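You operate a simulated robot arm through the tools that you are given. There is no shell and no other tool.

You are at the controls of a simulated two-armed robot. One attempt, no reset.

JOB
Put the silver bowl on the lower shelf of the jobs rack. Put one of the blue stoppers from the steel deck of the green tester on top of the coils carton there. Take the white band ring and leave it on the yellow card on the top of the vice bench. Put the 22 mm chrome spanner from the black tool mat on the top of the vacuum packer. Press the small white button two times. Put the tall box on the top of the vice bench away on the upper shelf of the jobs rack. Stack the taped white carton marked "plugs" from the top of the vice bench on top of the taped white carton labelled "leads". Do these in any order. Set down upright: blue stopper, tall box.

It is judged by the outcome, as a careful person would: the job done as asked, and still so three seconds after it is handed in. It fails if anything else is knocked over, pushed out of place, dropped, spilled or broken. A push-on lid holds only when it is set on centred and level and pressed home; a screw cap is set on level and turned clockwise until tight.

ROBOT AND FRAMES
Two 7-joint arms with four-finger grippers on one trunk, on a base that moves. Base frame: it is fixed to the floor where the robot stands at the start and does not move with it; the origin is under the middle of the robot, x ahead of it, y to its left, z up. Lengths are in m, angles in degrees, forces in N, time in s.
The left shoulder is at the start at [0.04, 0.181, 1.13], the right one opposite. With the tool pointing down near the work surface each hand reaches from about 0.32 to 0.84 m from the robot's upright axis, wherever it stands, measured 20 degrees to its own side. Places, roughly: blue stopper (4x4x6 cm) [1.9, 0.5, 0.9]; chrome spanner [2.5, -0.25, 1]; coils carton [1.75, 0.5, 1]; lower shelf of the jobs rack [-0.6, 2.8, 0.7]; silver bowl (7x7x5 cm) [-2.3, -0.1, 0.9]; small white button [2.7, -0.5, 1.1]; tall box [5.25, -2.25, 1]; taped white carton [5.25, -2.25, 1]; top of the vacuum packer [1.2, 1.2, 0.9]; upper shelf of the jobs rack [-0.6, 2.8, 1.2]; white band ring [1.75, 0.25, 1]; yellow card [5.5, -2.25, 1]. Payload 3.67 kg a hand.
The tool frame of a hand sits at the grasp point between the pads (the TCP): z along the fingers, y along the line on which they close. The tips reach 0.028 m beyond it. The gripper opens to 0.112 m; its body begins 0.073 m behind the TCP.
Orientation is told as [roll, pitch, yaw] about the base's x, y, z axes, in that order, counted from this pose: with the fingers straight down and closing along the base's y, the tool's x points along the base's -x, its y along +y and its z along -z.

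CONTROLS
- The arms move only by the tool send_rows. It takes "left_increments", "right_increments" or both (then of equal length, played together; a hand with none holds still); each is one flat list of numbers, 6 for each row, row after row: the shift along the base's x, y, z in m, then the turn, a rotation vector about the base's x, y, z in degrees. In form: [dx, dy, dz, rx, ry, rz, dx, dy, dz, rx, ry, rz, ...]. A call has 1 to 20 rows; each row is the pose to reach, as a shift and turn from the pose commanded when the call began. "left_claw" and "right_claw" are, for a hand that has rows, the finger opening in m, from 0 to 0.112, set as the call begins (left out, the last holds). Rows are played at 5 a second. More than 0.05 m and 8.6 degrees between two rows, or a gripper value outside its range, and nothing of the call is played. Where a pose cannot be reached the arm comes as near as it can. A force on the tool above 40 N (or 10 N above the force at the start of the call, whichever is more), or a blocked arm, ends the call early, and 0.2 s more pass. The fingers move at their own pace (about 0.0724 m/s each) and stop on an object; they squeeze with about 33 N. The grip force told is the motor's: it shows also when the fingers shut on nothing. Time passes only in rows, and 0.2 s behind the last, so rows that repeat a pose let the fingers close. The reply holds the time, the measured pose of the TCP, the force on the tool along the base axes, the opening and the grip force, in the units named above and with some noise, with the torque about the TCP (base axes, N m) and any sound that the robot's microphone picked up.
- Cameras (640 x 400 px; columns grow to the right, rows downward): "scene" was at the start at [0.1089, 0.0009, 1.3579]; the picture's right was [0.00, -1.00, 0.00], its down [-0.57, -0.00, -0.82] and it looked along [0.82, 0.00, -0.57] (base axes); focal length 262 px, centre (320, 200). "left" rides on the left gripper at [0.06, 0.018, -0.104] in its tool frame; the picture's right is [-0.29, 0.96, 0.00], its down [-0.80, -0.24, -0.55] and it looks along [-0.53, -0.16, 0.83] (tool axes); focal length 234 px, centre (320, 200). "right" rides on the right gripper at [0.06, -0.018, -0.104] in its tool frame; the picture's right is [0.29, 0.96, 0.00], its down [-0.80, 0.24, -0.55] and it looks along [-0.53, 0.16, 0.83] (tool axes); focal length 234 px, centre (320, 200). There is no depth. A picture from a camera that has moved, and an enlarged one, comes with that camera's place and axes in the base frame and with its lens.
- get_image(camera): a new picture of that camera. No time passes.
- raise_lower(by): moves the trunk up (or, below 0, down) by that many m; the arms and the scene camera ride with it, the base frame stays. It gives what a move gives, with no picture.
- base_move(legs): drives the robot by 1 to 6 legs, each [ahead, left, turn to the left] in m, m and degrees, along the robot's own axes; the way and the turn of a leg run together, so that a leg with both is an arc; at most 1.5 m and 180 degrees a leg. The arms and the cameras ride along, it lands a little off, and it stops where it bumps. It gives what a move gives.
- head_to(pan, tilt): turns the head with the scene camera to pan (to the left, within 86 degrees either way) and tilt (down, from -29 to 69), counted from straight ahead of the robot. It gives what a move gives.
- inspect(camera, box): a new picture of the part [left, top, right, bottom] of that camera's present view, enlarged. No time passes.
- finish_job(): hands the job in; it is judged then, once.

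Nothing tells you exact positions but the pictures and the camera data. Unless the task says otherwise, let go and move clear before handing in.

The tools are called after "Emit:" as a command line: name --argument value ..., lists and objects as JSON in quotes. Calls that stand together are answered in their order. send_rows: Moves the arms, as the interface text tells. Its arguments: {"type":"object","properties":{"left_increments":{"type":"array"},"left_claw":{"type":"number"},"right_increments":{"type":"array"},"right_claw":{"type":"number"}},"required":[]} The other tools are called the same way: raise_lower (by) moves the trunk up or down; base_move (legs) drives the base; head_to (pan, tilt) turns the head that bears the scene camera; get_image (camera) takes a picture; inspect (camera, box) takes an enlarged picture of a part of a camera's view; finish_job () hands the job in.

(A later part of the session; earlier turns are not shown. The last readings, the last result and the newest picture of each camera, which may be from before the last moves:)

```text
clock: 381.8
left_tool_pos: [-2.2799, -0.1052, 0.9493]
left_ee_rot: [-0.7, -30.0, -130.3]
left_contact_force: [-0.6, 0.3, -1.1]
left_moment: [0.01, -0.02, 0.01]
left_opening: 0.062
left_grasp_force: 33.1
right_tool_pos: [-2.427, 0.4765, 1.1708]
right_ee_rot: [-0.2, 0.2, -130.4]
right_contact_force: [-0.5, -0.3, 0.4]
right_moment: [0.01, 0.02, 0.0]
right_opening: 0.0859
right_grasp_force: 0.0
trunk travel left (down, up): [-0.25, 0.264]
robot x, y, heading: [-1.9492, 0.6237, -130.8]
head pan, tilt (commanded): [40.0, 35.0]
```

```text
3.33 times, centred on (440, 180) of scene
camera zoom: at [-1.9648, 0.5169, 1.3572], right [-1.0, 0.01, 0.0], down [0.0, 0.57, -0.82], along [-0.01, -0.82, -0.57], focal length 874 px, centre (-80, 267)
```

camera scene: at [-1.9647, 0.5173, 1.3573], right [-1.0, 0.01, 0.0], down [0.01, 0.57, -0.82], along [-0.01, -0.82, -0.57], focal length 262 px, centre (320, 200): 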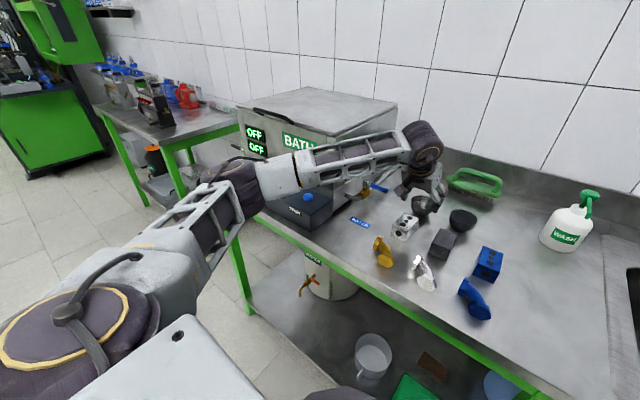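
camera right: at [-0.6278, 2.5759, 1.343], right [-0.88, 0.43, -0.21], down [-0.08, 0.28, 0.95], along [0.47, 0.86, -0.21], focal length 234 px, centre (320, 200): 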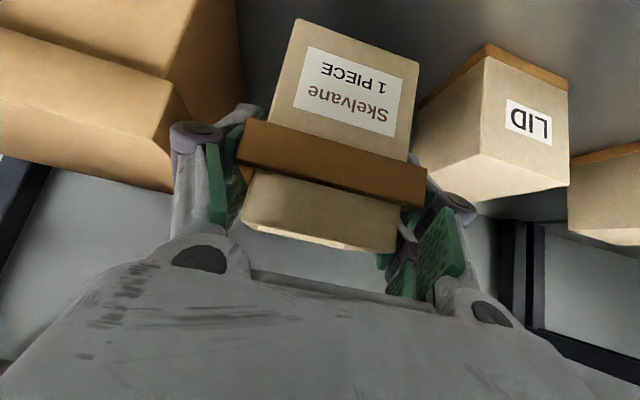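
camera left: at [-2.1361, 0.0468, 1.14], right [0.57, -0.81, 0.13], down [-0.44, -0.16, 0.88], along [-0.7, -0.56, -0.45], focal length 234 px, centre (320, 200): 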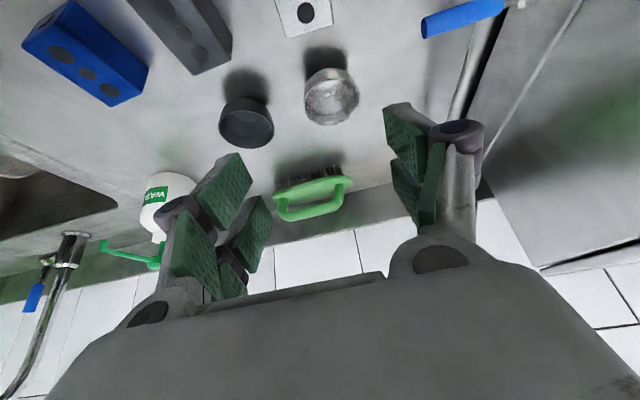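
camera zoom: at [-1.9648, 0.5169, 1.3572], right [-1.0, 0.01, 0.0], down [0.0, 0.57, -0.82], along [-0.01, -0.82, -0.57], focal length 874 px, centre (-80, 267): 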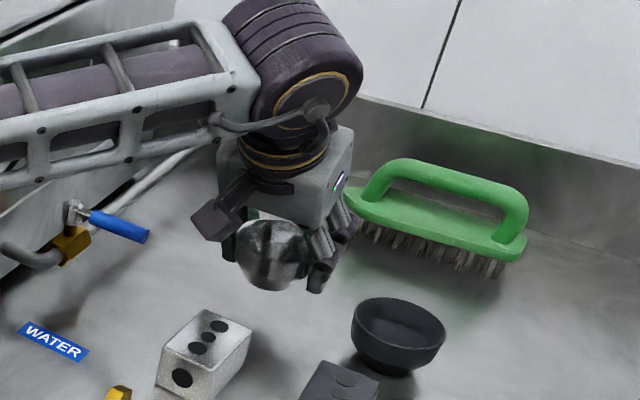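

Bowl is held and level. Raise, retract, and back away from the sink bench.

Emit:
send_rows --left_increments '[0, 0, 0.04, 0, 0, 0, 0, 0, 0.08, 0, 0, 0, 0.01, 0.012, 0.12, 0, 0, 0, 0.035, 0.042, 0.14, 0, 0, 0, 0.065, 0.077, 0.14, 0, 0, 0, 0.095, 0.113, 0.14, 0, 0, 0, 0.125, 0.149, 0.14, 0, 0, 0, 0.15, 0.178, 0.14, 0, 0, 0, 0.15, 0.178, 0.14, 0, 0, 0]'

Emit:
base_move --legs '[[-0.7, 0, 0]]'

Emit:
get_image --camera "left"

Emit:
inspect --camera "scene" --box '[200, 50, 640, 300]'

```text
clock: 383.8
left_tool_pos: [-2.1284, 0.073, 1.0892]
left_ee_rot: [-0.7, -29.9, -130.3]
left_contact_force: [-0.7, 0.0, -1.0]
left_moment: [0.02, 0.01, 0.0]
left_opening: 0.0622
left_grasp_force: 33.0
right_tool_pos: [-2.4283, 0.4772, 1.1709]
right_ee_rot: [-0.2, 0.2, -130.6]
right_contact_force: [-1.0, 0.0, -0.1]
right_moment: [0.01, -0.02, 0.01]
right_opening: 0.086
right_grasp_force: 0.1
trunk travel left (down, up): [-0.25, 0.264]
robot x, y, heading: [-1.9509, 0.6187, -130.3]
head pan, tilt (commanded): [40.0, 35.0]
```

```text
clock: 387.8
left_tool_pos: [-1.6705, 0.6097, 1.089]
left_ee_rot: [-0.7, -29.9, -130.4]
left_contact_force: [-0.5, 0.0, -0.3]
left_moment: [0.02, -0.01, -0.04]
left_opening: 0.0619
left_grasp_force: 32.9
right_tool_pos: [-1.9696, 1.0143, 1.172]
right_ee_rot: [-0.2, 0.2, -130.7]
right_contact_force: [-0.3, 0.2, 0.1]
right_moment: [-0.02, 0.0, -0.01]
right_opening: 0.0859
right_grasp_force: 0.1
trunk travel left (down, up): [-0.25, 0.264]
robot x, y, heading: [-1.4952, 1.1554, -130.7]
head pan, tilt (commanded): [40.0, 35.0]
```

```text
taken
camera left: at [-1.5894, 0.675, 1.1487], right [0.56, -0.82, 0.13], down [-0.44, -0.16, 0.88], along [-0.7, -0.56, -0.45], focal length 234 px, centre (320, 200)
```

left: 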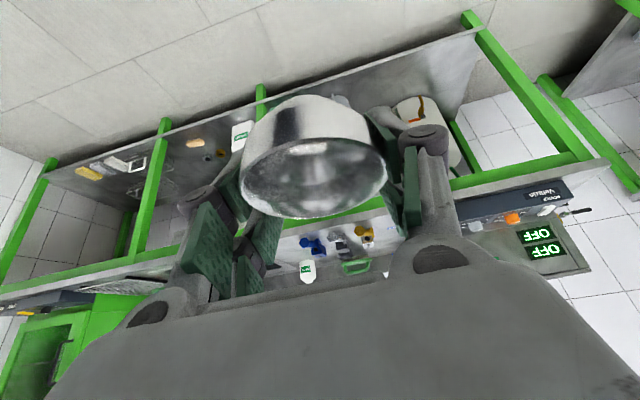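

```text
1.45 times, centred on (420, 175) of scene
camera zoom: at [-1.5068, 1.0528, 1.3573], right [-1.0, 0.01, 0.0], down [0.01, 0.57, -0.82], along [-0.01, -0.82, -0.57], focal length 382 px, centre (174, 236)
```

zoom: 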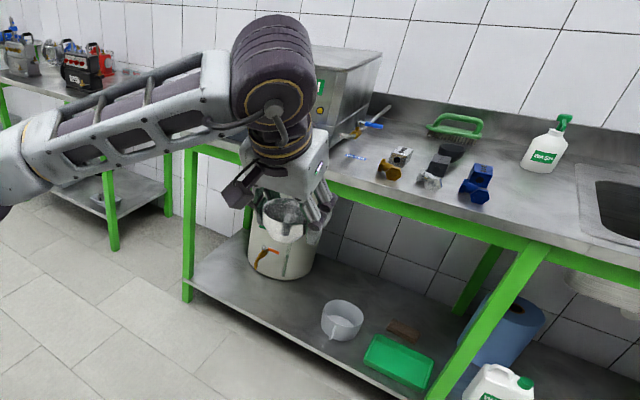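

All undisturbed. Turn around and drive to a standoff in front of the jobs rack.

Emit:
base_move --legs '[[0, 0, -88.5], [0, 0, -88.5], [0.6, 0.4, 0]]'

Emit:
raise_lower --by -0.24

Emit:
head_to --pan 0 --tilt 18

Emit:
get_image --camera "scene"

```text
clock: 400.0
left_tool_pos: [-1.2783, 2.4331, 1.0895]
left_ee_rot: [-0.8, -30.1, 51.9]
left_contact_force: [0.3, 0.7, -0.7]
left_moment: [0.0, -0.01, -0.02]
left_opening: 0.0619
left_grasp_force: 33.3
right_tool_pos: [-0.9662, 2.0402, 1.1715]
right_ee_rot: [-0.3, 0.2, 51.6]
right_contact_force: [0.1, 0.2, 0.2]
right_moment: [0.02, 0.03, 0.01]
right_opening: 0.086
right_grasp_force: 0.1
trunk travel left (down, up): [-0.25, 0.264]
robot x, y, heading: [-1.4302, 1.8796, 51.8]
head pan, tilt (commanded): [40.0, 35.0]
```

```text
clock: 402.5
left_tool_pos: [-1.2808, 2.4325, 0.8497]
left_ee_rot: [-0.7, -29.9, 51.8]
left_contact_force: [0.4, 0.6, 0.0]
left_moment: [-0.01, -0.04, -0.01]
left_opening: 0.062
left_grasp_force: 33.3
right_tool_pos: [-0.9657, 2.0402, 0.9311]
right_ee_rot: [-0.2, 0.2, 51.6]
right_contact_force: [0.5, 0.1, -0.1]
right_moment: [-0.01, 0.02, 0.0]
right_opening: 0.086
right_grasp_force: 0.0
trunk travel left (down, up): [-0.01, 0.504]
robot x, y, heading: [-1.4368, 1.875, 51.8]
head pan, tilt (commanded): [40.0, 35.0]
```

```text
clock: 403.6
left_tool_pos: [-1.2802, 2.4319, 0.8496]
left_ee_rot: [-0.7, -29.9, 51.9]
left_contact_force: [0.3, -0.2, -0.8]
left_moment: [0.0, 0.0, 0.03]
left_opening: 0.0623
left_grasp_force: 32.9
right_tool_pos: [-0.9647, 2.0417, 0.9313]
right_ee_rot: [-0.1, 0.2, 51.8]
right_contact_force: [-0.4, -0.1, -0.3]
right_moment: [-0.01, 0.01, -0.02]
right_opening: 0.0859
right_grasp_force: 0.2
trunk travel left (down, up): [-0.01, 0.504]
robot x, y, heading: [-1.4323, 1.8786, 51.6]
head pan, tilt (commanded): [0.0, 18.0]
```

```text
taken
camera scene: at [-1.3656, 1.9685, 1.1444], right [0.79, -0.62, 0.0], down [-0.19, -0.24, -0.95], along [0.59, 0.75, -0.31], focal length 262 px, centre (320, 200)
```

scene: 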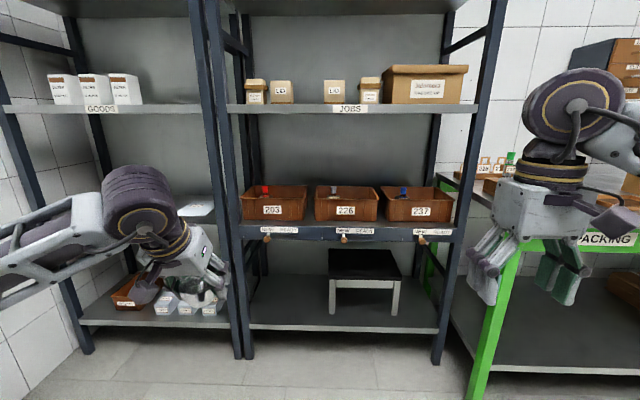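

Trunk is at its lowest, giving a view under the upper shelf. I zoom in on the space behind the crates.

Emit:
inspect --camera "scene" --box '[220, 90, 480, 260]'

Emit:
send_rows --right_increments '[-0.015, 0.012, 0.04, 0, 0, 0, -0.03, 0.024, 0.08, 0, 0, 0, -0.045, 0.036, 0.12, 0, 0, 0, -0.06, 0.05, 0.16, 0, 0, 0, -0.079, 0.0617, 0.2, 0, 0, 0, -0.079, 0.0617, 0.2, 0, 0, 0]'

```text
2.35 times, centred on (350, 175) of scene
camera zoom: at [-1.3656, 1.9685, 1.1444], right [0.79, -0.62, 0.0], down [-0.19, -0.24, -0.95], along [0.59, 0.75, -0.31], focal length 617 px, centre (249, 259)
```

zoom: 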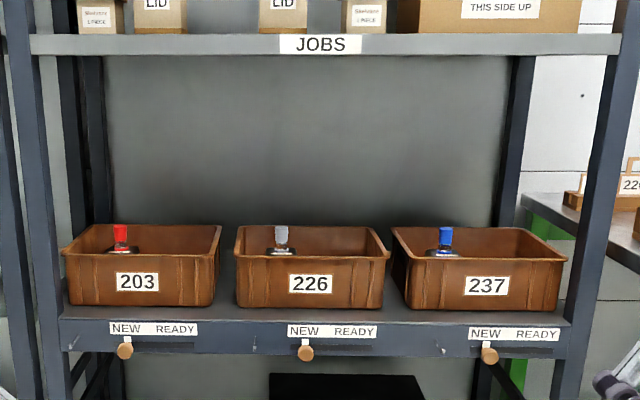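

```text
clock: 405.0
left_tool_pos: [-1.2794, 2.4316, 0.8481]
left_ee_rot: [-0.6, -30.0, 51.9]
left_contact_force: [-0.7, 0.2, -2.4]
left_moment: [-0.01, 0.01, 0.03]
left_opening: 0.0621
left_grasp_force: 33.1
right_tool_pos: [-1.0453, 2.1006, 1.1298]
right_ee_rot: [0.0, 0.3, 51.6]
right_contact_force: [0.0, -0.4, 0.0]
right_moment: [-0.03, 0.04, -0.02]
right_opening: 0.0858
right_grasp_force: 0.1
trunk travel left (down, up): [-0.01, 0.504]
robot x, y, heading: [-1.4375, 1.8818, 51.3]
head pan, tilt (commanded): [0.0, 18.0]
```

Emit:
inspect --camera "scene" --box '[300, 175, 400, 230]'

Emit:
base_move --legs '[[0.3, -0.05, 0]]'

Emit:
get_image --camera "scene"

Emit:
inspect --camera "scene" --box '[200, 150, 460, 270]'

```text
6.40 times, centred on (350, 202) of scene
camera zoom: at [-1.3645, 1.9683, 1.1443], right [0.78, -0.62, 0.0], down [-0.19, -0.24, -0.95], along [0.59, 0.75, -0.31], focal length 1679 px, centre (128, 184)
```

zoom: 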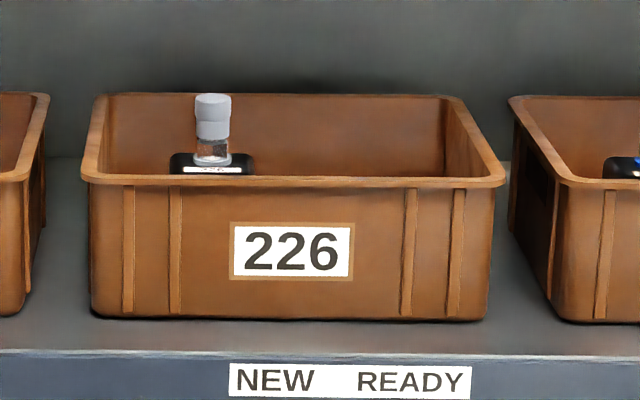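

```text
clock: 407.1
left_tool_pos: [-1.0504, 2.6429, 0.8504]
left_ee_rot: [-0.8, -29.9, 51.9]
left_contact_force: [-0.1, 0.2, -0.4]
left_moment: [0.02, -0.01, 0.02]
left_opening: 0.0619
left_grasp_force: 32.7
right_tool_pos: [-0.8154, 2.3126, 1.1285]
right_ee_rot: [-0.2, 0.3, 51.7]
right_contact_force: [0.5, -0.6, -0.5]
right_moment: [-0.01, 0.01, 0.01]
right_opening: 0.0861
right_grasp_force: 0.0
trunk travel left (down, up): [-0.01, 0.504]
robot x, y, heading: [-1.2036, 2.0893, 52.1]
head pan, tilt (commanded): [0.0, 18.0]
```

```text
taken
camera scene: at [-1.1351, 2.1795, 1.1443], right [0.79, -0.62, 0.0], down [-0.19, -0.24, -0.95], along [0.59, 0.75, -0.31], focal length 262 px, centre (320, 200)
```

scene: 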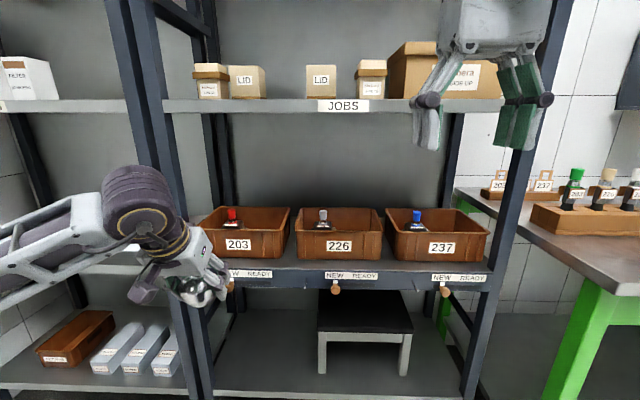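

```text
2.46 times, centred on (330, 210) of scene
camera zoom: at [-1.1351, 2.1795, 1.1443], right [0.79, -0.62, 0.0], down [-0.19, -0.24, -0.95], along [0.59, 0.75, -0.31], focal length 646 px, centre (295, 175)
```

zoom: 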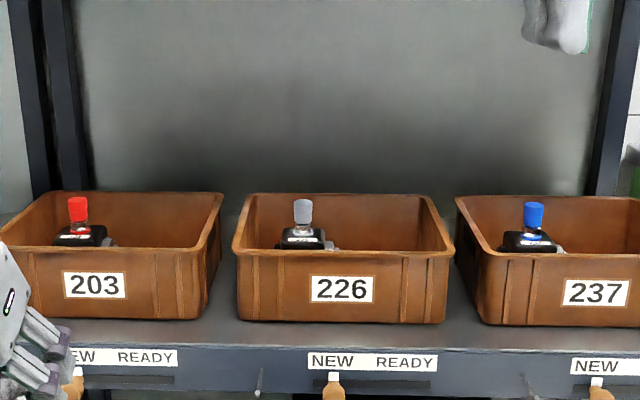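

The strip behind the crates is ~15 cm deep (0.25–0.40 m behind the shelf edge); crate tops 0.82, upper shelf lip 1.15. I'll pull the bowl in and up, then move the base close.

Emit:
send_rows --left_increments '[0.006, -0.038, 0.02, 0, 0, 0, 0.012, -0.076, 0.04, 0, 0, 0, 0.018, -0.114, 0.06, 0, 0, 0, 0.024, -0.152, 0.08, 0, 0, 0, 0.0292, -0.1888, 0.08, 0, 0, 0, 0.0292, -0.1888, 0.08, 0, 0, 0]'

Emit:
base_move --legs '[[0.3, 0, 0]]'

Emit:
head_to --pan 0 --tilt 20

Emit:
get_image --camera "scene"

Emit:
get_image --camera "left"

```text
clock: 408.5
left_tool_pos: [-1.0227, 2.4544, 0.9296]
left_ee_rot: [-0.7, -30.0, 52.0]
left_contact_force: [0.4, -0.6, -1.9]
left_moment: [-0.01, 0.02, -0.05]
left_opening: 0.062
left_grasp_force: 32.9
right_tool_pos: [-0.815, 2.3115, 1.1298]
right_ee_rot: [-0.1, 0.2, 51.7]
right_contact_force: [-0.5, 0.4, -0.6]
right_moment: [-0.02, 0.01, 0.02]
right_opening: 0.0859
right_grasp_force: 0.1
trunk travel left (down, up): [-0.01, 0.504]
robot x, y, heading: [-1.2042, 2.093, 51.6]
head pan, tilt (commanded): [0.0, 18.0]
```

```text
clock: 410.6
left_tool_pos: [-0.8394, 2.6894, 0.9282]
left_ee_rot: [-0.7, -29.9, 52.2]
left_contact_force: [0.1, 0.8, -1.2]
left_moment: [0.0, -0.02, 0.0]
left_opening: 0.0619
left_grasp_force: 33.5
right_tool_pos: [-0.6331, 2.548, 1.1299]
right_ee_rot: [-0.1, 0.4, 51.9]
right_contact_force: [0.3, 1.4, 0.2]
right_moment: [-0.05, 0.05, 0.02]
right_opening: 0.0861
right_grasp_force: 0.0
trunk travel left (down, up): [-0.01, 0.504]
robot x, y, heading: [-1.0207, 2.3256, 52.2]
head pan, tilt (commanded): [0.0, 18.0]
```

```text
clock: 411.2
left_tool_pos: [-0.8404, 2.6896, 0.9287]
left_ee_rot: [-0.7, -30.0, 52.1]
left_contact_force: [0.4, -0.5, -1.7]
left_moment: [0.01, -0.04, -0.01]
left_opening: 0.0623
left_grasp_force: 33.0
right_tool_pos: [-0.6333, 2.5462, 1.1296]
right_ee_rot: [-0.3, 0.2, 52.0]
right_contact_force: [-0.4, 0.1, 0.3]
right_moment: [0.02, 0.0, 0.01]
right_opening: 0.0858
right_grasp_force: 0.0
trunk travel left (down, up): [-0.01, 0.504]
robot x, y, heading: [-1.0221, 2.3216, 52.0]
head pan, tilt (commanded): [0.0, 20.0]
```

```text
taken
camera scene: at [-0.9527, 2.4127, 1.1412], right [0.79, -0.62, 0.0], down [-0.21, -0.27, -0.94], along [0.58, 0.74, -0.34], focal length 262 px, centre (320, 200)
```

scene: 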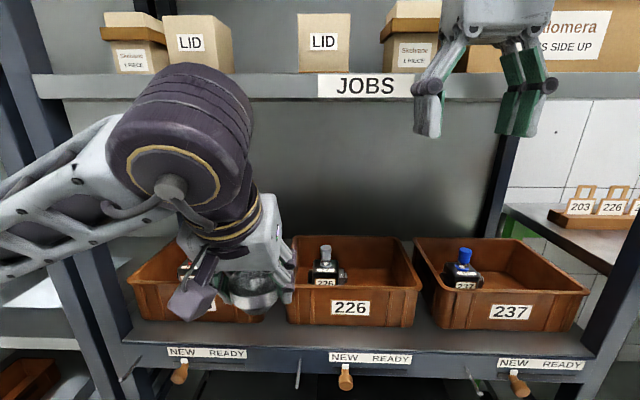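

```text
taken
camera left: at [-0.919, 2.6181, 0.9884], right [-0.6, 0.79, 0.13], down [0.44, 0.18, 0.88], along [0.67, 0.59, -0.45], focal length 234 px, centre (320, 200)
```

left: 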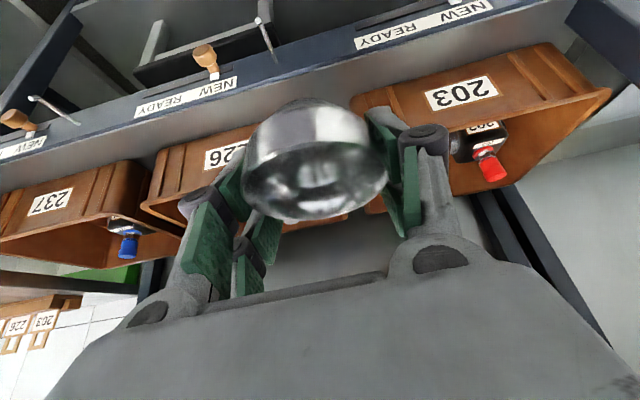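

The right hand is too close to the upper shelf; retract it first. Then tilt the bowl hand to 60° for a low profile.

Emit:
send_rows --right_increments '[-0.02, -0.026, 0, 0, 0, 0, -0.03, -0.06, -0.015, 0, 0, 0, -0.01, -0.09, -0.04, 0, 0, 0, 0.01, -0.12, -0.07, 0, 0, 0, 0.03, -0.135, -0.1, 0, 0, 0, 0.051, -0.149, -0.13, 0, 0, 0, 0.051, -0.149, -0.13, 0, 0, 0]'

Emit:
send_rows --left_increments '[0, 0, 0, 5.9, -4.6, 0, 0, 0, 0, 11.8, -9.2, 0, 0, 0, 0, 17.7, -13.9, 0, 0, 0, 0, 23.6, -18.5, 0, 0, 0, 0, 23.6, -18.5, 0]'

Emit:
get_image --camera "scene"

```text
clock: 412.8
left_tool_pos: [-0.8407, 2.6893, 0.929]
left_ee_rot: [-0.7, -30.0, 52.3]
left_contact_force: [-1.2, -0.2, -0.3]
left_moment: [-0.02, -0.03, 0.01]
left_opening: 0.0619
left_grasp_force: 32.8
right_tool_pos: [-0.5818, 2.3988, 1.0016]
right_ee_rot: [-0.1, 0.2, 51.9]
right_contact_force: [-0.4, -0.4, -0.1]
right_moment: [-0.02, 0.01, -0.01]
right_opening: 0.0861
right_grasp_force: 0.0
trunk travel left (down, up): [-0.01, 0.504]
robot x, y, heading: [-1.0201, 2.32, 52.3]
head pan, tilt (commanded): [0.0, 20.0]
```

```text
clock: 414.0
left_tool_pos: [-0.8282, 2.6904, 0.9368]
left_ee_rot: [-1.0, -60.0, 52.3]
left_contact_force: [0.1, 0.7, -1.3]
left_moment: [-0.01, -0.01, -0.02]
left_opening: 0.062
left_grasp_force: 33.4
left hand out of reach, approached as far as the arm can: row 4, 5
right_tool_pos: [-0.5817, 2.3994, 1.0015]
right_ee_rot: [-0.2, 0.1, 52.0]
right_contact_force: [-0.8, -0.2, -0.6]
right_moment: [0.02, -0.01, 0.01]
right_opening: 0.086
right_grasp_force: 0.0
trunk travel left (down, up): [-0.01, 0.504]
robot x, y, heading: [-1.0213, 2.3287, 51.9]
head pan, tilt (commanded): [0.0, 20.0]
```

```text
taken
camera scene: at [-0.953, 2.4129, 1.1412], right [0.79, -0.62, 0.0], down [-0.21, -0.27, -0.94], along [0.58, 0.74, -0.34], focal length 262 px, centre (320, 200)
```

scene: 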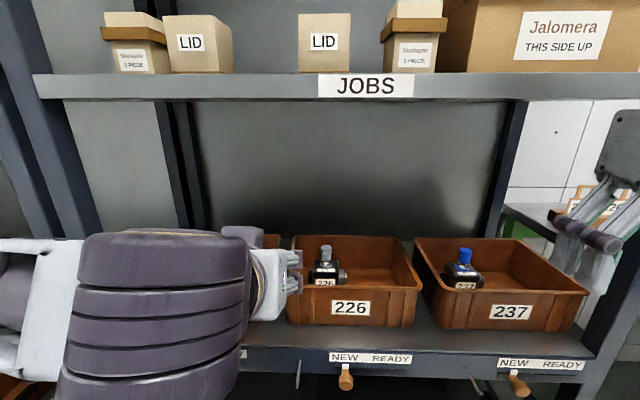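

Low-profile tilt achieved. Extend the bowl forward over the crate gap in two stages.

Emit:
send_rows --left_increments '[0.0277, 0.0355, 0, 0, 0, 0, 0.0554, 0.0709, 0, 0, 0, 0, 0.083, 0.106, -0.005, 0, 0, 0, 0.111, 0.142, -0.008, 0, 0, 0, 0.1354, 0.1734, -0.008, 0, 0, 0, 0.1354, 0.1734, -0.008, 0, 0, 0]'

Emit:
get_image --camera "scene"

Emit:
get_image --camera "left"

```text
clock: 415.4
left_tool_pos: [-0.693, 2.8654, 0.9288]
left_ee_rot: [-0.9, -59.9, 52.2]
left_contact_force: [0.1, 0.1, -2.1]
left_moment: [-0.02, 0.0, -0.02]
left_opening: 0.062
left_grasp_force: 32.8
right_tool_pos: [-0.5818, 2.3974, 1.0003]
right_ee_rot: [-0.2, 0.1, 51.8]
right_contact_force: [-0.3, -0.2, 0.5]
right_moment: [-0.01, 0.03, 0.02]
right_opening: 0.0859
right_grasp_force: 0.0
trunk travel left (down, up): [-0.01, 0.504]
robot x, y, heading: [-1.0243, 2.3216, 52.0]
head pan, tilt (commanded): [0.0, 20.0]
```

```text
taken
camera scene: at [-0.9528, 2.4126, 1.1412], right [0.79, -0.62, 0.0], down [-0.21, -0.27, -0.94], along [0.58, 0.74, -0.34], focal length 262 px, centre (320, 200)
```

scene: 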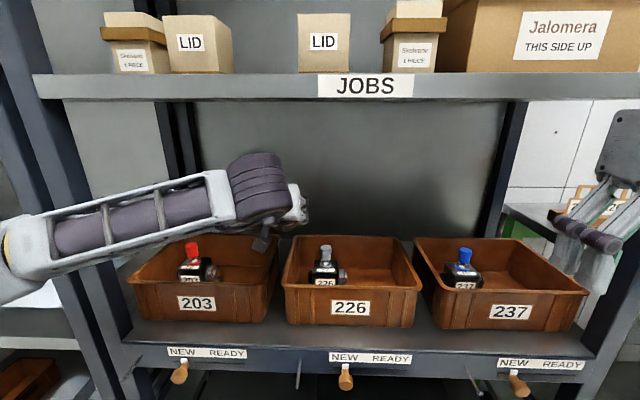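

```text
taken
camera left: at [-0.7825, 2.7825, 0.9281], right [-0.66, 0.71, 0.24], down [0.13, -0.21, 0.97], along [0.74, 0.67, 0.04], focal length 234 px, centre (320, 200)
```

left: 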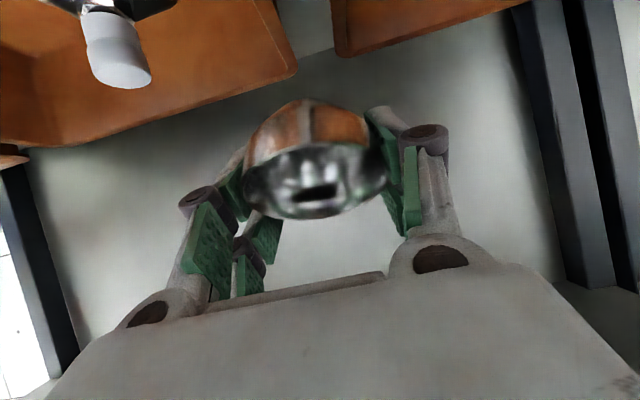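

Good clearance so far. Extend the remaining 17–18 cm behind the crates.

Emit:
send_rows --left_increments '[0.0246, 0.0315, 0, 0, 0, 0, 0.0492, 0.063, 0, 0, 0, 0, 0.0739, 0.0946, 0, 0, 0, 0, 0.0985, 0.126, 0, 0, 0, 0, 0.109, 0.1395, 0, 0, 0, 0, 0.109, 0.1395, 0, 0, 0, 0]'

Emit:
get_image --camera "scene"

Emit:
get_image --camera "left"

```text
clock: 416.8
left_tool_pos: [-0.5825, 3.0025, 0.9309]
left_ee_rot: [-0.9, -60.1, 52.3]
left_contact_force: [-0.5, -0.3, -1.4]
left_moment: [-0.03, 0.0, 0.0]
left_opening: 0.0619
left_grasp_force: 32.4
right_tool_pos: [-0.5815, 2.3987, 1.0]
right_ee_rot: [-0.2, 0.2, 52.0]
right_contact_force: [0.1, -0.2, -0.1]
right_moment: [-0.01, 0.01, -0.05]
right_opening: 0.0861
right_grasp_force: 0.0
trunk travel left (down, up): [-0.01, 0.504]
robot x, y, heading: [-1.0256, 2.323, 51.9]
head pan, tilt (commanded): [0.0, 20.0]
```

```text
taken
camera scene: at [-0.9525, 2.4128, 1.1411], right [0.79, -0.62, 0.0], down [-0.21, -0.27, -0.94], along [0.58, 0.74, -0.34], focal length 262 px, centre (320, 200)
```

scene: 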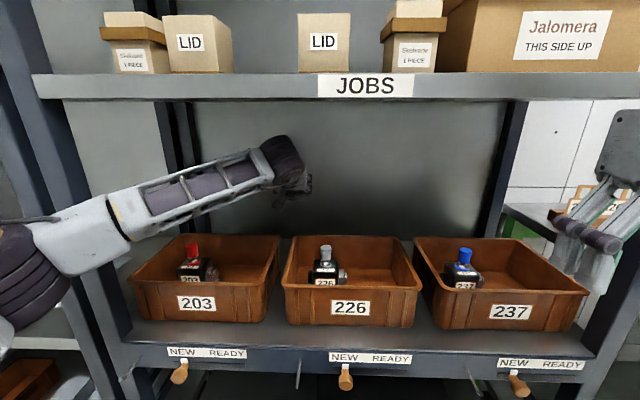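

```text
taken
camera left: at [-0.6711, 2.9195, 0.9292], right [-0.66, 0.71, 0.24], down [0.13, -0.21, 0.97], along [0.74, 0.67, 0.04], focal length 234 px, centre (320, 200)
```

left: 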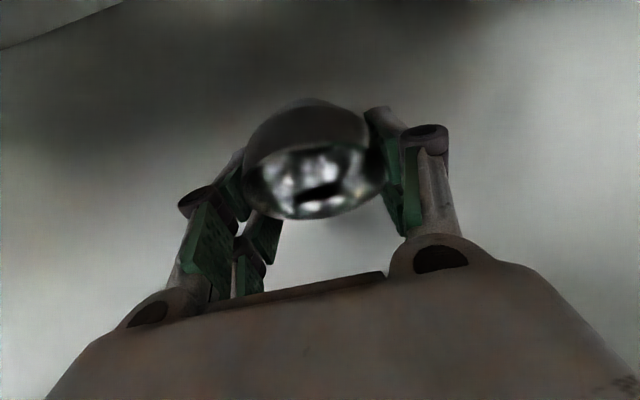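

Bowl is behind the crates. Now bring the hand more upright (to ~20°) while lowering.

Emit:
send_rows --left_increments '[0, 0, -0.012, -6.3, 4.93, 0, 0, 0, -0.026, -12.6, 9.85, 0, 0, 0, -0.04, -18.9, 14.8, 0, 0, 0, -0.055, -25.2, 19.7, 0, 0, 0, -0.06, -25.2, 19.7, 0]'

Emit:
get_image --camera "scene"

Emit:
get_image --camera "left"

```text
clock: 418.0
left_tool_pos: [-0.5836, 3.004, 0.8691]
left_ee_rot: [-0.9, -27.9, 52.2]
left_contact_force: [-0.9, 0.4, -1.0]
left_moment: [-0.01, -0.02, 0.0]
left_opening: 0.0621
left_grasp_force: 33.0
right_tool_pos: [-0.582, 2.3982, 1.0007]
right_ee_rot: [-0.2, 0.2, 51.8]
right_contact_force: [-0.7, -0.4, -0.2]
right_moment: [0.04, -0.03, 0.01]
right_opening: 0.086
right_grasp_force: 0.0
trunk travel left (down, up): [-0.01, 0.504]
robot x, y, heading: [-1.0219, 2.3217, 51.9]
head pan, tilt (commanded): [0.0, 20.0]
```

```text
taken
camera scene: at [-0.9528, 2.413, 1.1411], right [0.79, -0.62, 0.0], down [-0.21, -0.27, -0.94], along [0.58, 0.74, -0.34], focal length 262 px, centre (320, 200)
```

scene: 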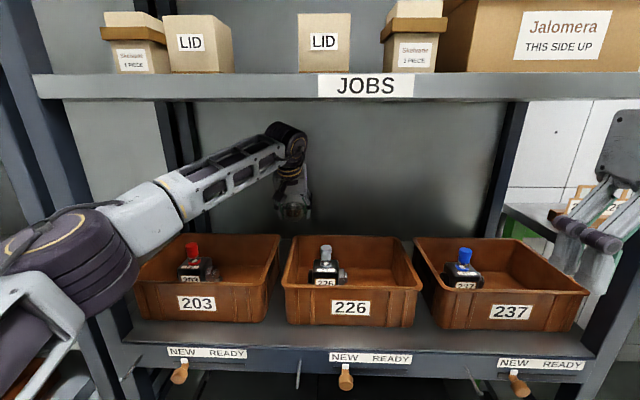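

```text
taken
camera left: at [-0.6606, 2.9352, 0.9315], right [-0.6, 0.79, 0.12], down [0.46, 0.21, 0.87], along [0.66, 0.57, -0.49], focal length 234 px, centre (320, 200)
```

left: 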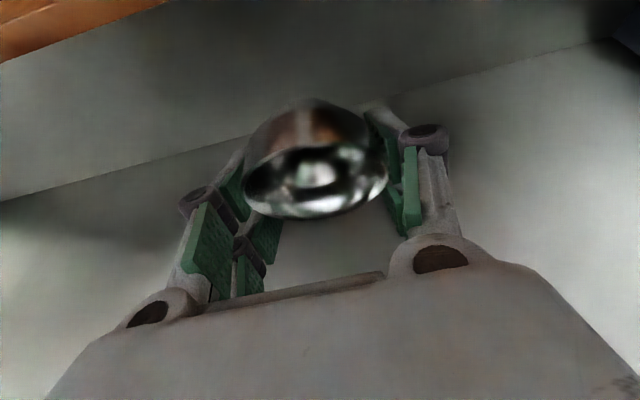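

Position is right: 4 cm clear of the crate behind and of the back panel. To keep my wrist camera off the crate rim I bring the hand nearly upright and yaw it 45° while lowering a little.

Emit:
send_rows --left_increments '[0, 0, -0.012, 0, 0, 0, 0, 0, -0.024, -4.2, 3.3, 0, 0, 0, -0.026, -8.4, 6.6, 0, 0, 0, -0.028, -12.6, 9.85, 0, 0, 0, -0.028, -12.6, 9.85, 0]'

Emit:
send_rows --left_increments '[0, 0, 0, 0, 0, 7.5, 0, 0, 0, 0, 0, 15, 0, 0, 0, 0, 0, 22.5, 0, 0, 0, 0, 0, 30, 0, 0, 0, 0, 0, 37.5, 0, 0, 0, 0, 0, 45, 0, 0, 0, 0, 0, 45]'

Emit:
get_image --camera "scene"

Emit:
get_image --camera "left"

```text
clock: 419.2
left_tool_pos: [-0.5911, 3.0, 0.8393]
left_ee_rot: [-0.7, -11.9, 52.1]
left_contact_force: [-0.2, -0.4, -0.7]
left_moment: [0.02, 0.01, 0.01]
left_opening: 0.0621
left_grasp_force: 33.1
left hand out of reach, approached as far as the arm can: row 4, 5
right_tool_pos: [-0.5825, 2.399, 1.0005]
right_ee_rot: [-0.2, 0.2, 51.9]
right_contact_force: [0.1, 0.3, 0.4]
right_moment: [0.02, 0.01, 0.01]
right_opening: 0.0858
right_grasp_force: 0.1
trunk travel left (down, up): [-0.01, 0.504]
robot x, y, heading: [-1.0212, 2.3215, 52.2]
head pan, tilt (commanded): [0.0, 20.0]
```

```text
clock: 420.8
left_tool_pos: [-0.6066, 2.9923, 0.8328]
left_ee_rot: [-0.7, -12.0, 97.2]
left_contact_force: [-0.3, -0.4, -1.1]
left_moment: [0.05, 0.03, 0.03]
left_opening: 0.0621
left_grasp_force: 32.9
left hand out of reach, approached as far as the arm can: row 2, 3, 4, 5, 6, 7
right_tool_pos: [-0.5823, 2.3987, 1.0024]
right_ee_rot: [-0.2, 0.2, 51.9]
right_contact_force: [-0.1, 0.4, -0.6]
right_moment: [-0.01, 0.01, 0.03]
right_opening: 0.0859
right_grasp_force: 0.0
trunk travel left (down, up): [-0.01, 0.504]
robot x, y, heading: [-1.0259, 2.3242, 51.8]
head pan, tilt (commanded): [0.0, 20.0]
```

```text
taken
camera scene: at [-0.9523, 2.4125, 1.1411], right [0.79, -0.62, 0.0], down [-0.21, -0.27, -0.94], along [0.58, 0.74, -0.34], focal length 262 px, centre (320, 200)
```

scene: 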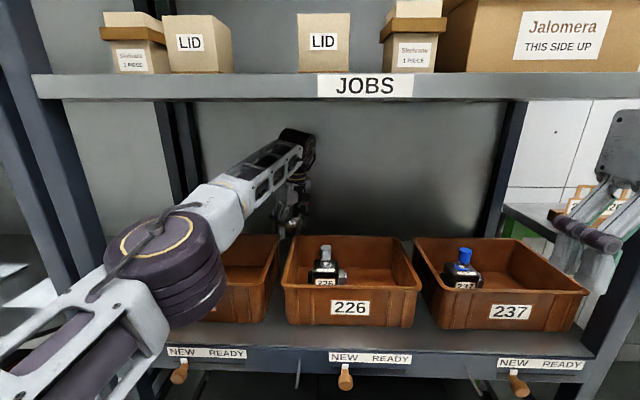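

```text
taken
camera left: at [-0.617, 2.9106, 0.9202], right [-0.99, 0.16, 0.05], down [0.15, 0.69, 0.71], along [0.08, 0.71, -0.7], focal length 234 px, centre (320, 200)
```

left: 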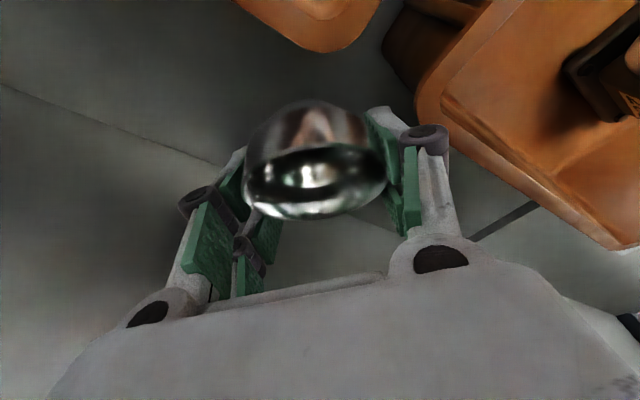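

Reach-limited slightly; I move the base 3 cm closer so the bowl stays well behind the crate.

Emit:
base_move --legs '[[0.03, 0, 0]]'

Emit:
get_image --camera "left"

Emit:
get_image --camera "scene"

```text
clock: 421.7
left_tool_pos: [-0.5877, 3.0183, 0.8304]
left_ee_rot: [-0.6, -11.9, 97.1]
left_contact_force: [0.7, 0.5, -1.8]
left_moment: [-0.01, 0.04, 0.0]
left_opening: 0.0618
left_grasp_force: 32.6
right_tool_pos: [-0.5621, 2.422, 1.0001]
right_ee_rot: [-0.2, 0.2, 52.0]
right_contact_force: [0.9, 0.0, -0.5]
right_moment: [-0.04, 0.07, 0.0]
right_opening: 0.086
right_grasp_force: 0.1
trunk travel left (down, up): [-0.01, 0.504]
robot x, y, heading: [-1.0006, 2.3493, 52.1]
head pan, tilt (commanded): [0.0, 20.0]
```

```text
taken
camera left: at [-0.5978, 2.9351, 0.9182], right [-0.99, 0.16, 0.05], down [0.15, 0.69, 0.71], along [0.08, 0.71, -0.7], focal length 234 px, centre (320, 200)
```

left: 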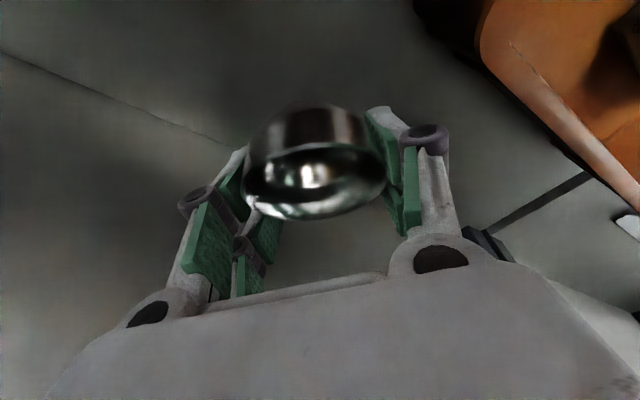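

```text
taken
camera scene: at [-0.933, 2.4374, 1.1409], right [0.79, -0.62, 0.0], down [-0.21, -0.27, -0.94], along [0.58, 0.74, -0.34], focal length 262 px, centre (320, 200)
```

scene: 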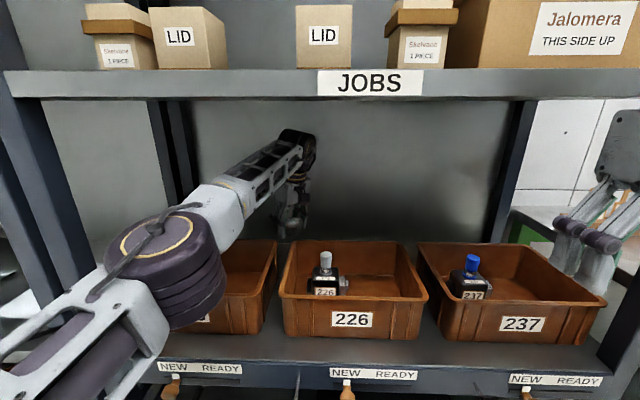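

Space is clear. Lower the bowl gently toward the shelf.

Emit:
send_rows --left_increments '[0, 0, -0.01, 0, 0, 0, 0, 0, -0.02, 0, 0, 0, 0, 0, -0.03, 0, 0, 0, 0, 0, -0.03, 0, 0, 0]'

Emit:
get_image --camera "scene"

Emit:
get_image --camera "left"

```text
clock: 422.7
left_tool_pos: [-0.59, 3.0157, 0.8024]
left_ee_rot: [-0.7, -12.0, 97.1]
left_contact_force: [0.5, 0.1, -1.5]
left_moment: [-0.01, 0.0, -0.04]
left_opening: 0.062
left_grasp_force: 32.7
right_tool_pos: [-0.5638, 2.4211, 1.0002]
right_ee_rot: [-0.1, 0.2, 51.9]
right_contact_force: [0.1, 0.1, 0.4]
right_moment: [0.0, 0.01, 0.0]
right_opening: 0.0858
right_grasp_force: 0.1
trunk travel left (down, up): [-0.01, 0.504]
robot x, y, heading: [-1.0049, 2.346, 52.2]
head pan, tilt (commanded): [0.0, 20.0]
```

```text
taken
camera scene: at [-0.9342, 2.4358, 1.1411], right [0.79, -0.62, 0.0], down [-0.21, -0.27, -0.94], along [0.58, 0.74, -0.34], focal length 262 px, centre (320, 200)
```

scene: 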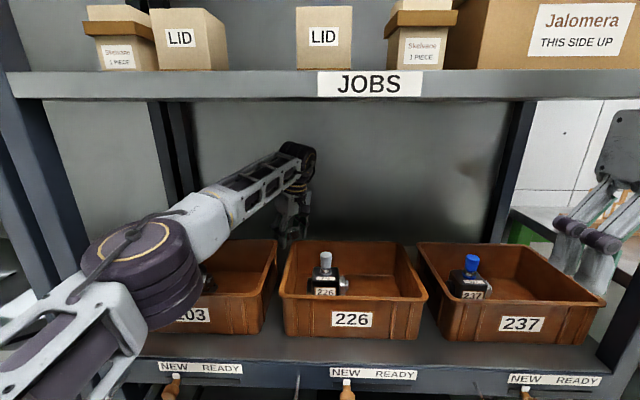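

```text
taken
camera left: at [-0.5984, 2.9336, 0.8896], right [-0.99, 0.16, 0.05], down [0.15, 0.69, 0.71], along [0.08, 0.71, -0.7], focal length 234 px, centre (320, 200)
```

left: 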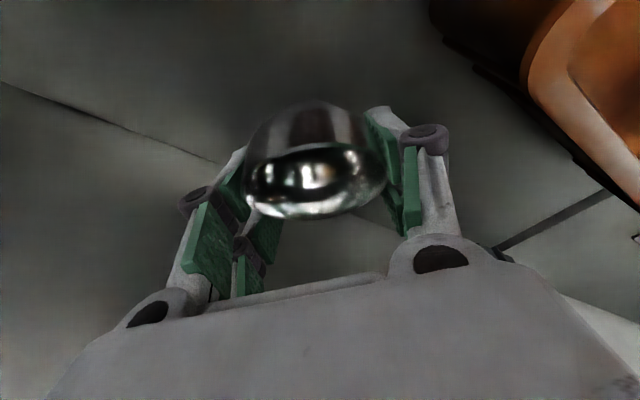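

Emit:
send_rows --left_increments '[0, 0, -0.004, 0, 0, 0, 0, 0, -0.008, 0, 0, 0, 0, 0, -0.011, 0, 0, 0]'

Emit:
send_rows --left_increments '[0, 0, -0.002, 0, 0, 0, 0, 0, -0.004, 0, 0, 0, 0, 0, -0.004, 0, 0, 0]'

```text
clock: 423.5
left_tool_pos: [-0.5903, 3.018, 0.7902]
left_ee_rot: [-0.6, -11.9, 97.1]
left_contact_force: [0.4, -0.1, -0.5]
left_moment: [0.03, 0.0, 0.0]
left_opening: 0.0619
left_grasp_force: 33.3
right_tool_pos: [-0.5637, 2.4219, 1.0002]
right_ee_rot: [-0.2, 0.2, 51.9]
right_contact_force: [-0.7, 0.7, -0.5]
right_moment: [0.02, -0.02, -0.01]
right_opening: 0.0861
right_grasp_force: 0.1
trunk travel left (down, up): [-0.01, 0.504]
robot x, y, heading: [-1.0062, 2.3441, 52.0]
head pan, tilt (commanded): [0.0, 20.0]
```

```text
clock: 424.3
left_tool_pos: [-0.5891, 3.0168, 0.7873]
left_ee_rot: [-0.8, -12.1, 97.2]
left_contact_force: [-0.8, 0.4, -1.8]
left_moment: [0.01, 0.0, 0.0]
left_opening: 0.0618
left_grasp_force: 33.3
right_tool_pos: [-0.5638, 2.4215, 1.0009]
right_ee_rot: [-0.2, 0.1, 51.9]
right_contact_force: [-0.2, -0.1, 0.3]
right_moment: [-0.01, -0.02, 0.0]
right_opening: 0.0859
right_grasp_force: 0.2
trunk travel left (down, up): [-0.01, 0.504]
robot x, y, heading: [-1.0018, 2.3461, 52.1]
head pan, tilt (commanded): [0.0, 20.0]
```

Emit:
send_rows --left_increments '[0, 0, -0.003, 0, 0, 0, 0, 0, -0.006, 0, 0, 0, 0, 0, -0.006, 0, 0, 0]'

Emit:
get_image --camera "left"

Emit:
inspect --camera "scene" --box '[200, 120, 360, 260]'

```text
clock: 425.1
left_tool_pos: [-0.59, 3.0174, 0.7801]
left_ee_rot: [-0.7, -11.9, 97.1]
left_contact_force: [0.5, -0.2, -0.6]
left_moment: [0.01, -0.01, 0.01]
left_opening: 0.062
left_grasp_force: 32.8
right_tool_pos: [-0.5632, 2.4221, 1.0011]
right_ee_rot: [-0.2, 0.2, 51.8]
right_contact_force: [-0.1, 0.4, -0.5]
right_moment: [-0.02, 0.0, 0.03]
right_opening: 0.0861
right_grasp_force: 0.1
trunk travel left (down, up): [-0.01, 0.504]
robot x, y, heading: [-1.0076, 2.342, 52.0]
head pan, tilt (commanded): [0.0, 20.0]
```

```text
taken
camera left: at [-0.599, 2.9343, 0.8685], right [-0.99, 0.16, 0.05], down [0.15, 0.69, 0.71], along [0.08, 0.71, -0.7], focal length 234 px, centre (320, 200)
```

left: 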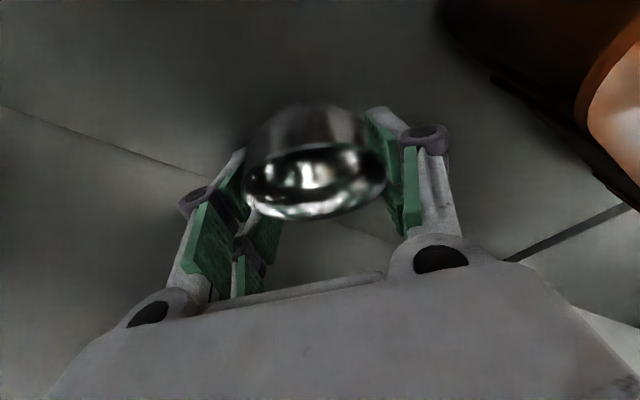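

```text
2.86 times, centred on (280, 190) of scene
camera zoom: at [-0.9342, 2.436, 1.1411], right [0.79, -0.62, 0.0], down [-0.21, -0.27, -0.94], along [0.58, 0.74, -0.34], focal length 750 px, centre (434, 229)
```

zoom: 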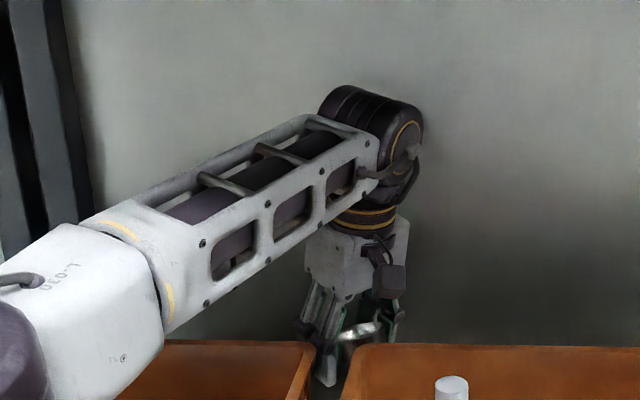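

Camera box and hand are clear of the crates. Continue lowering in small steps.

Emit:
send_rows --left_increments '[0, 0, -0.003, 0, 0, 0, 0, 0, -0.006, 0, 0, 0, 0, 0, -0.006, 0, 0, 0]'

Emit:
send_rows --left_increments '[0, 0, -0.003, 0, 0, 0, 0, 0, -0.006, 0, 0, 0, 0, 0, -0.006, 0, 0, 0]'

```text
clock: 425.9
left_tool_pos: [-0.5894, 3.0159, 0.7745]
left_ee_rot: [-0.8, -12.0, 97.1]
left_contact_force: [-0.8, -0.2, -1.1]
left_moment: [0.04, 0.0, 0.01]
left_opening: 0.0621
left_grasp_force: 33.0
right_tool_pos: [-0.5643, 2.4207, 1.0006]
right_ee_rot: [-0.2, 0.2, 51.8]
right_contact_force: [-0.4, -0.2, 0.5]
right_moment: [0.03, -0.04, 0.01]
right_opening: 0.086
right_grasp_force: 0.0
trunk travel left (down, up): [-0.01, 0.504]
robot x, y, heading: [-1.0049, 2.3472, 52.1]
head pan, tilt (commanded): [0.0, 20.0]
```

```text
clock: 426.7
left_tool_pos: [-0.5891, 3.0165, 0.7688]
left_ee_rot: [-0.7, -12.0, 97.1]
left_contact_force: [-1.0, -0.3, -1.4]
left_moment: [-0.01, 0.0, -0.01]
left_opening: 0.0625
left_grasp_force: 33.4
right_tool_pos: [-0.5644, 2.4214, 1.0013]
right_ee_rot: [-0.2, 0.3, 51.9]
right_contact_force: [-0.7, -0.1, -0.2]
right_moment: [-0.01, 0.02, -0.02]
right_opening: 0.0858
right_grasp_force: 0.1
trunk travel left (down, up): [-0.01, 0.504]
robot x, y, heading: [-1.0076, 2.3456, 51.7]
head pan, tilt (commanded): [0.0, 20.0]
```

Emit:
send_rows --left_increments '[0, 0, -0.002, 0, 0, 0, 0, 0, -0.004, 0, 0, 0, 0, 0, -0.004, 0, 0, 0]'

Emit:
send_rows --left_increments '[0, 0, -0.002, 0, 0, 0, 0, 0, -0.004, 0, 0, 0, 0, 0, -0.004, 0, 0, 0]'

Emit:
inspect --camera "scene" --box '[80, 120, 360, 340]'

Emit:
get_image --camera "left"

```text
clock: 427.5
left_tool_pos: [-0.5902, 3.0167, 0.7647]
left_ee_rot: [-0.7, -12.1, 97.1]
left_contact_force: [0.5, -0.2, -1.4]
left_moment: [0.04, -0.02, 0.01]
left_opening: 0.062
left_grasp_force: 32.8
right_tool_pos: [-0.5636, 2.422, 1.0014]
right_ee_rot: [-0.2, 0.2, 51.9]
right_contact_force: [0.5, -0.1, -0.3]
right_moment: [-0.01, 0.0, 0.01]
right_opening: 0.0859
right_grasp_force: 0.0
trunk travel left (down, up): [-0.01, 0.504]
robot x, y, heading: [-1.0004, 2.3471, 51.9]
head pan, tilt (commanded): [0.0, 20.0]
```

```text
clock: 428.3
left_tool_pos: [-0.5897, 3.0161, 0.7591]
left_ee_rot: [-0.8, -12.0, 97.0]
left_contact_force: [0.8, -0.6, -1.3]
left_moment: [-0.04, -0.02, -0.01]
left_opening: 0.062
left_grasp_force: 33.3
right_tool_pos: [-0.5634, 2.4218, 1.0]
right_ee_rot: [-0.1, 0.2, 52.0]
right_contact_force: [-0.5, 0.0, -0.2]
right_moment: [0.02, -0.03, -0.02]
right_opening: 0.0858
right_grasp_force: 0.0
trunk travel left (down, up): [-0.01, 0.504]
robot x, y, heading: [-1.0088, 2.3455, 52.0]
head pan, tilt (commanded): [0.0, 20.0]
```

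```text
1.82 times, centred on (220, 230) of scene
camera zoom: at [-0.9342, 2.436, 1.1411], right [0.79, -0.62, 0.0], down [-0.21, -0.27, -0.94], along [0.58, 0.74, -0.34], focal length 477 px, centre (502, 146)
```

zoom: 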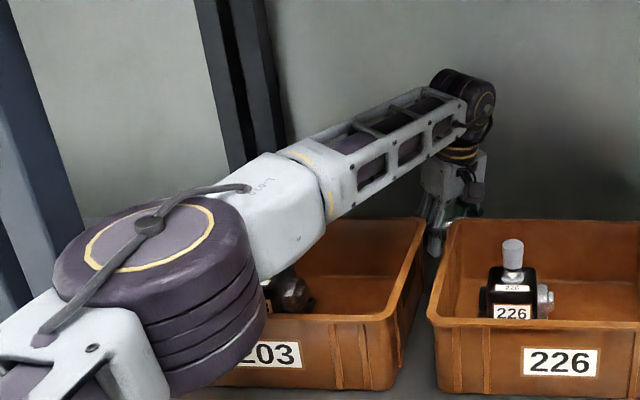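

```text
taken
camera left: at [-0.5985, 2.9336, 0.8486], right [-0.99, 0.16, 0.05], down [0.15, 0.69, 0.71], along [0.08, 0.71, -0.7], focal length 234 px, centre (320, 200)
```

left: 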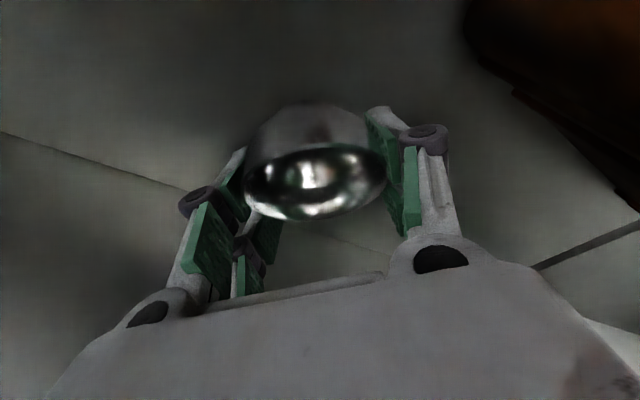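

The forearm still clears the 203 bottle by several centimetres. Shelf contact should be imminent; continue in fine steps.

Emit:
send_rows --left_increments '[0, 0, -0.002, 0, 0, 0, 0, 0, -0.004, 0, 0, 0, 0, 0, -0.004, 0, 0, 0]'

Emit:
send_rows --left_increments '[0, 0, -0.002, 0, 0, 0, 0, 0, -0.004, 0, 0, 0, 0, 0, -0.004, 0, 0, 0]'

```text
clock: 429.1
left_tool_pos: [-0.59, 3.0166, 0.7575]
left_ee_rot: [-0.7, -12.0, 97.2]
left_contact_force: [0.1, 0.4, -0.2]
left_moment: [-0.01, -0.03, 0.01]
left_opening: 0.0617
left_grasp_force: 33.1
right_tool_pos: [-0.5636, 2.4209, 1.0005]
right_ee_rot: [-0.2, 0.2, 51.8]
right_contact_force: [0.4, -0.1, 0.1]
right_moment: [0.01, -0.02, -0.01]
right_opening: 0.0859
right_grasp_force: 0.0
trunk travel left (down, up): [-0.01, 0.504]
robot x, y, heading: [-1.0025, 2.3469, 51.9]
head pan, tilt (commanded): [0.0, 20.0]
```

```text
clock: 429.9
left_tool_pos: [-0.5901, 3.0158, 0.7536]
left_ee_rot: [-0.9, -12.1, 97.1]
left_contact_force: [1.9, 0.4, 10.0]
left_moment: [0.03, -0.07, -0.02]
left_opening: 0.0621
left_grasp_force: 32.7
right_tool_pos: [-0.5656, 2.4204, 1.0009]
right_ee_rot: [-0.3, 0.2, 51.8]
right_contact_force: [-0.2, -0.3, 0.0]
right_moment: [-0.02, -0.01, -0.03]
right_opening: 0.086
right_grasp_force: 0.1
trunk travel left (down, up): [-0.01, 0.504]
robot x, y, heading: [-1.0033, 2.3473, 51.8]
head pan, tilt (commanded): [0.0, 20.0]
```

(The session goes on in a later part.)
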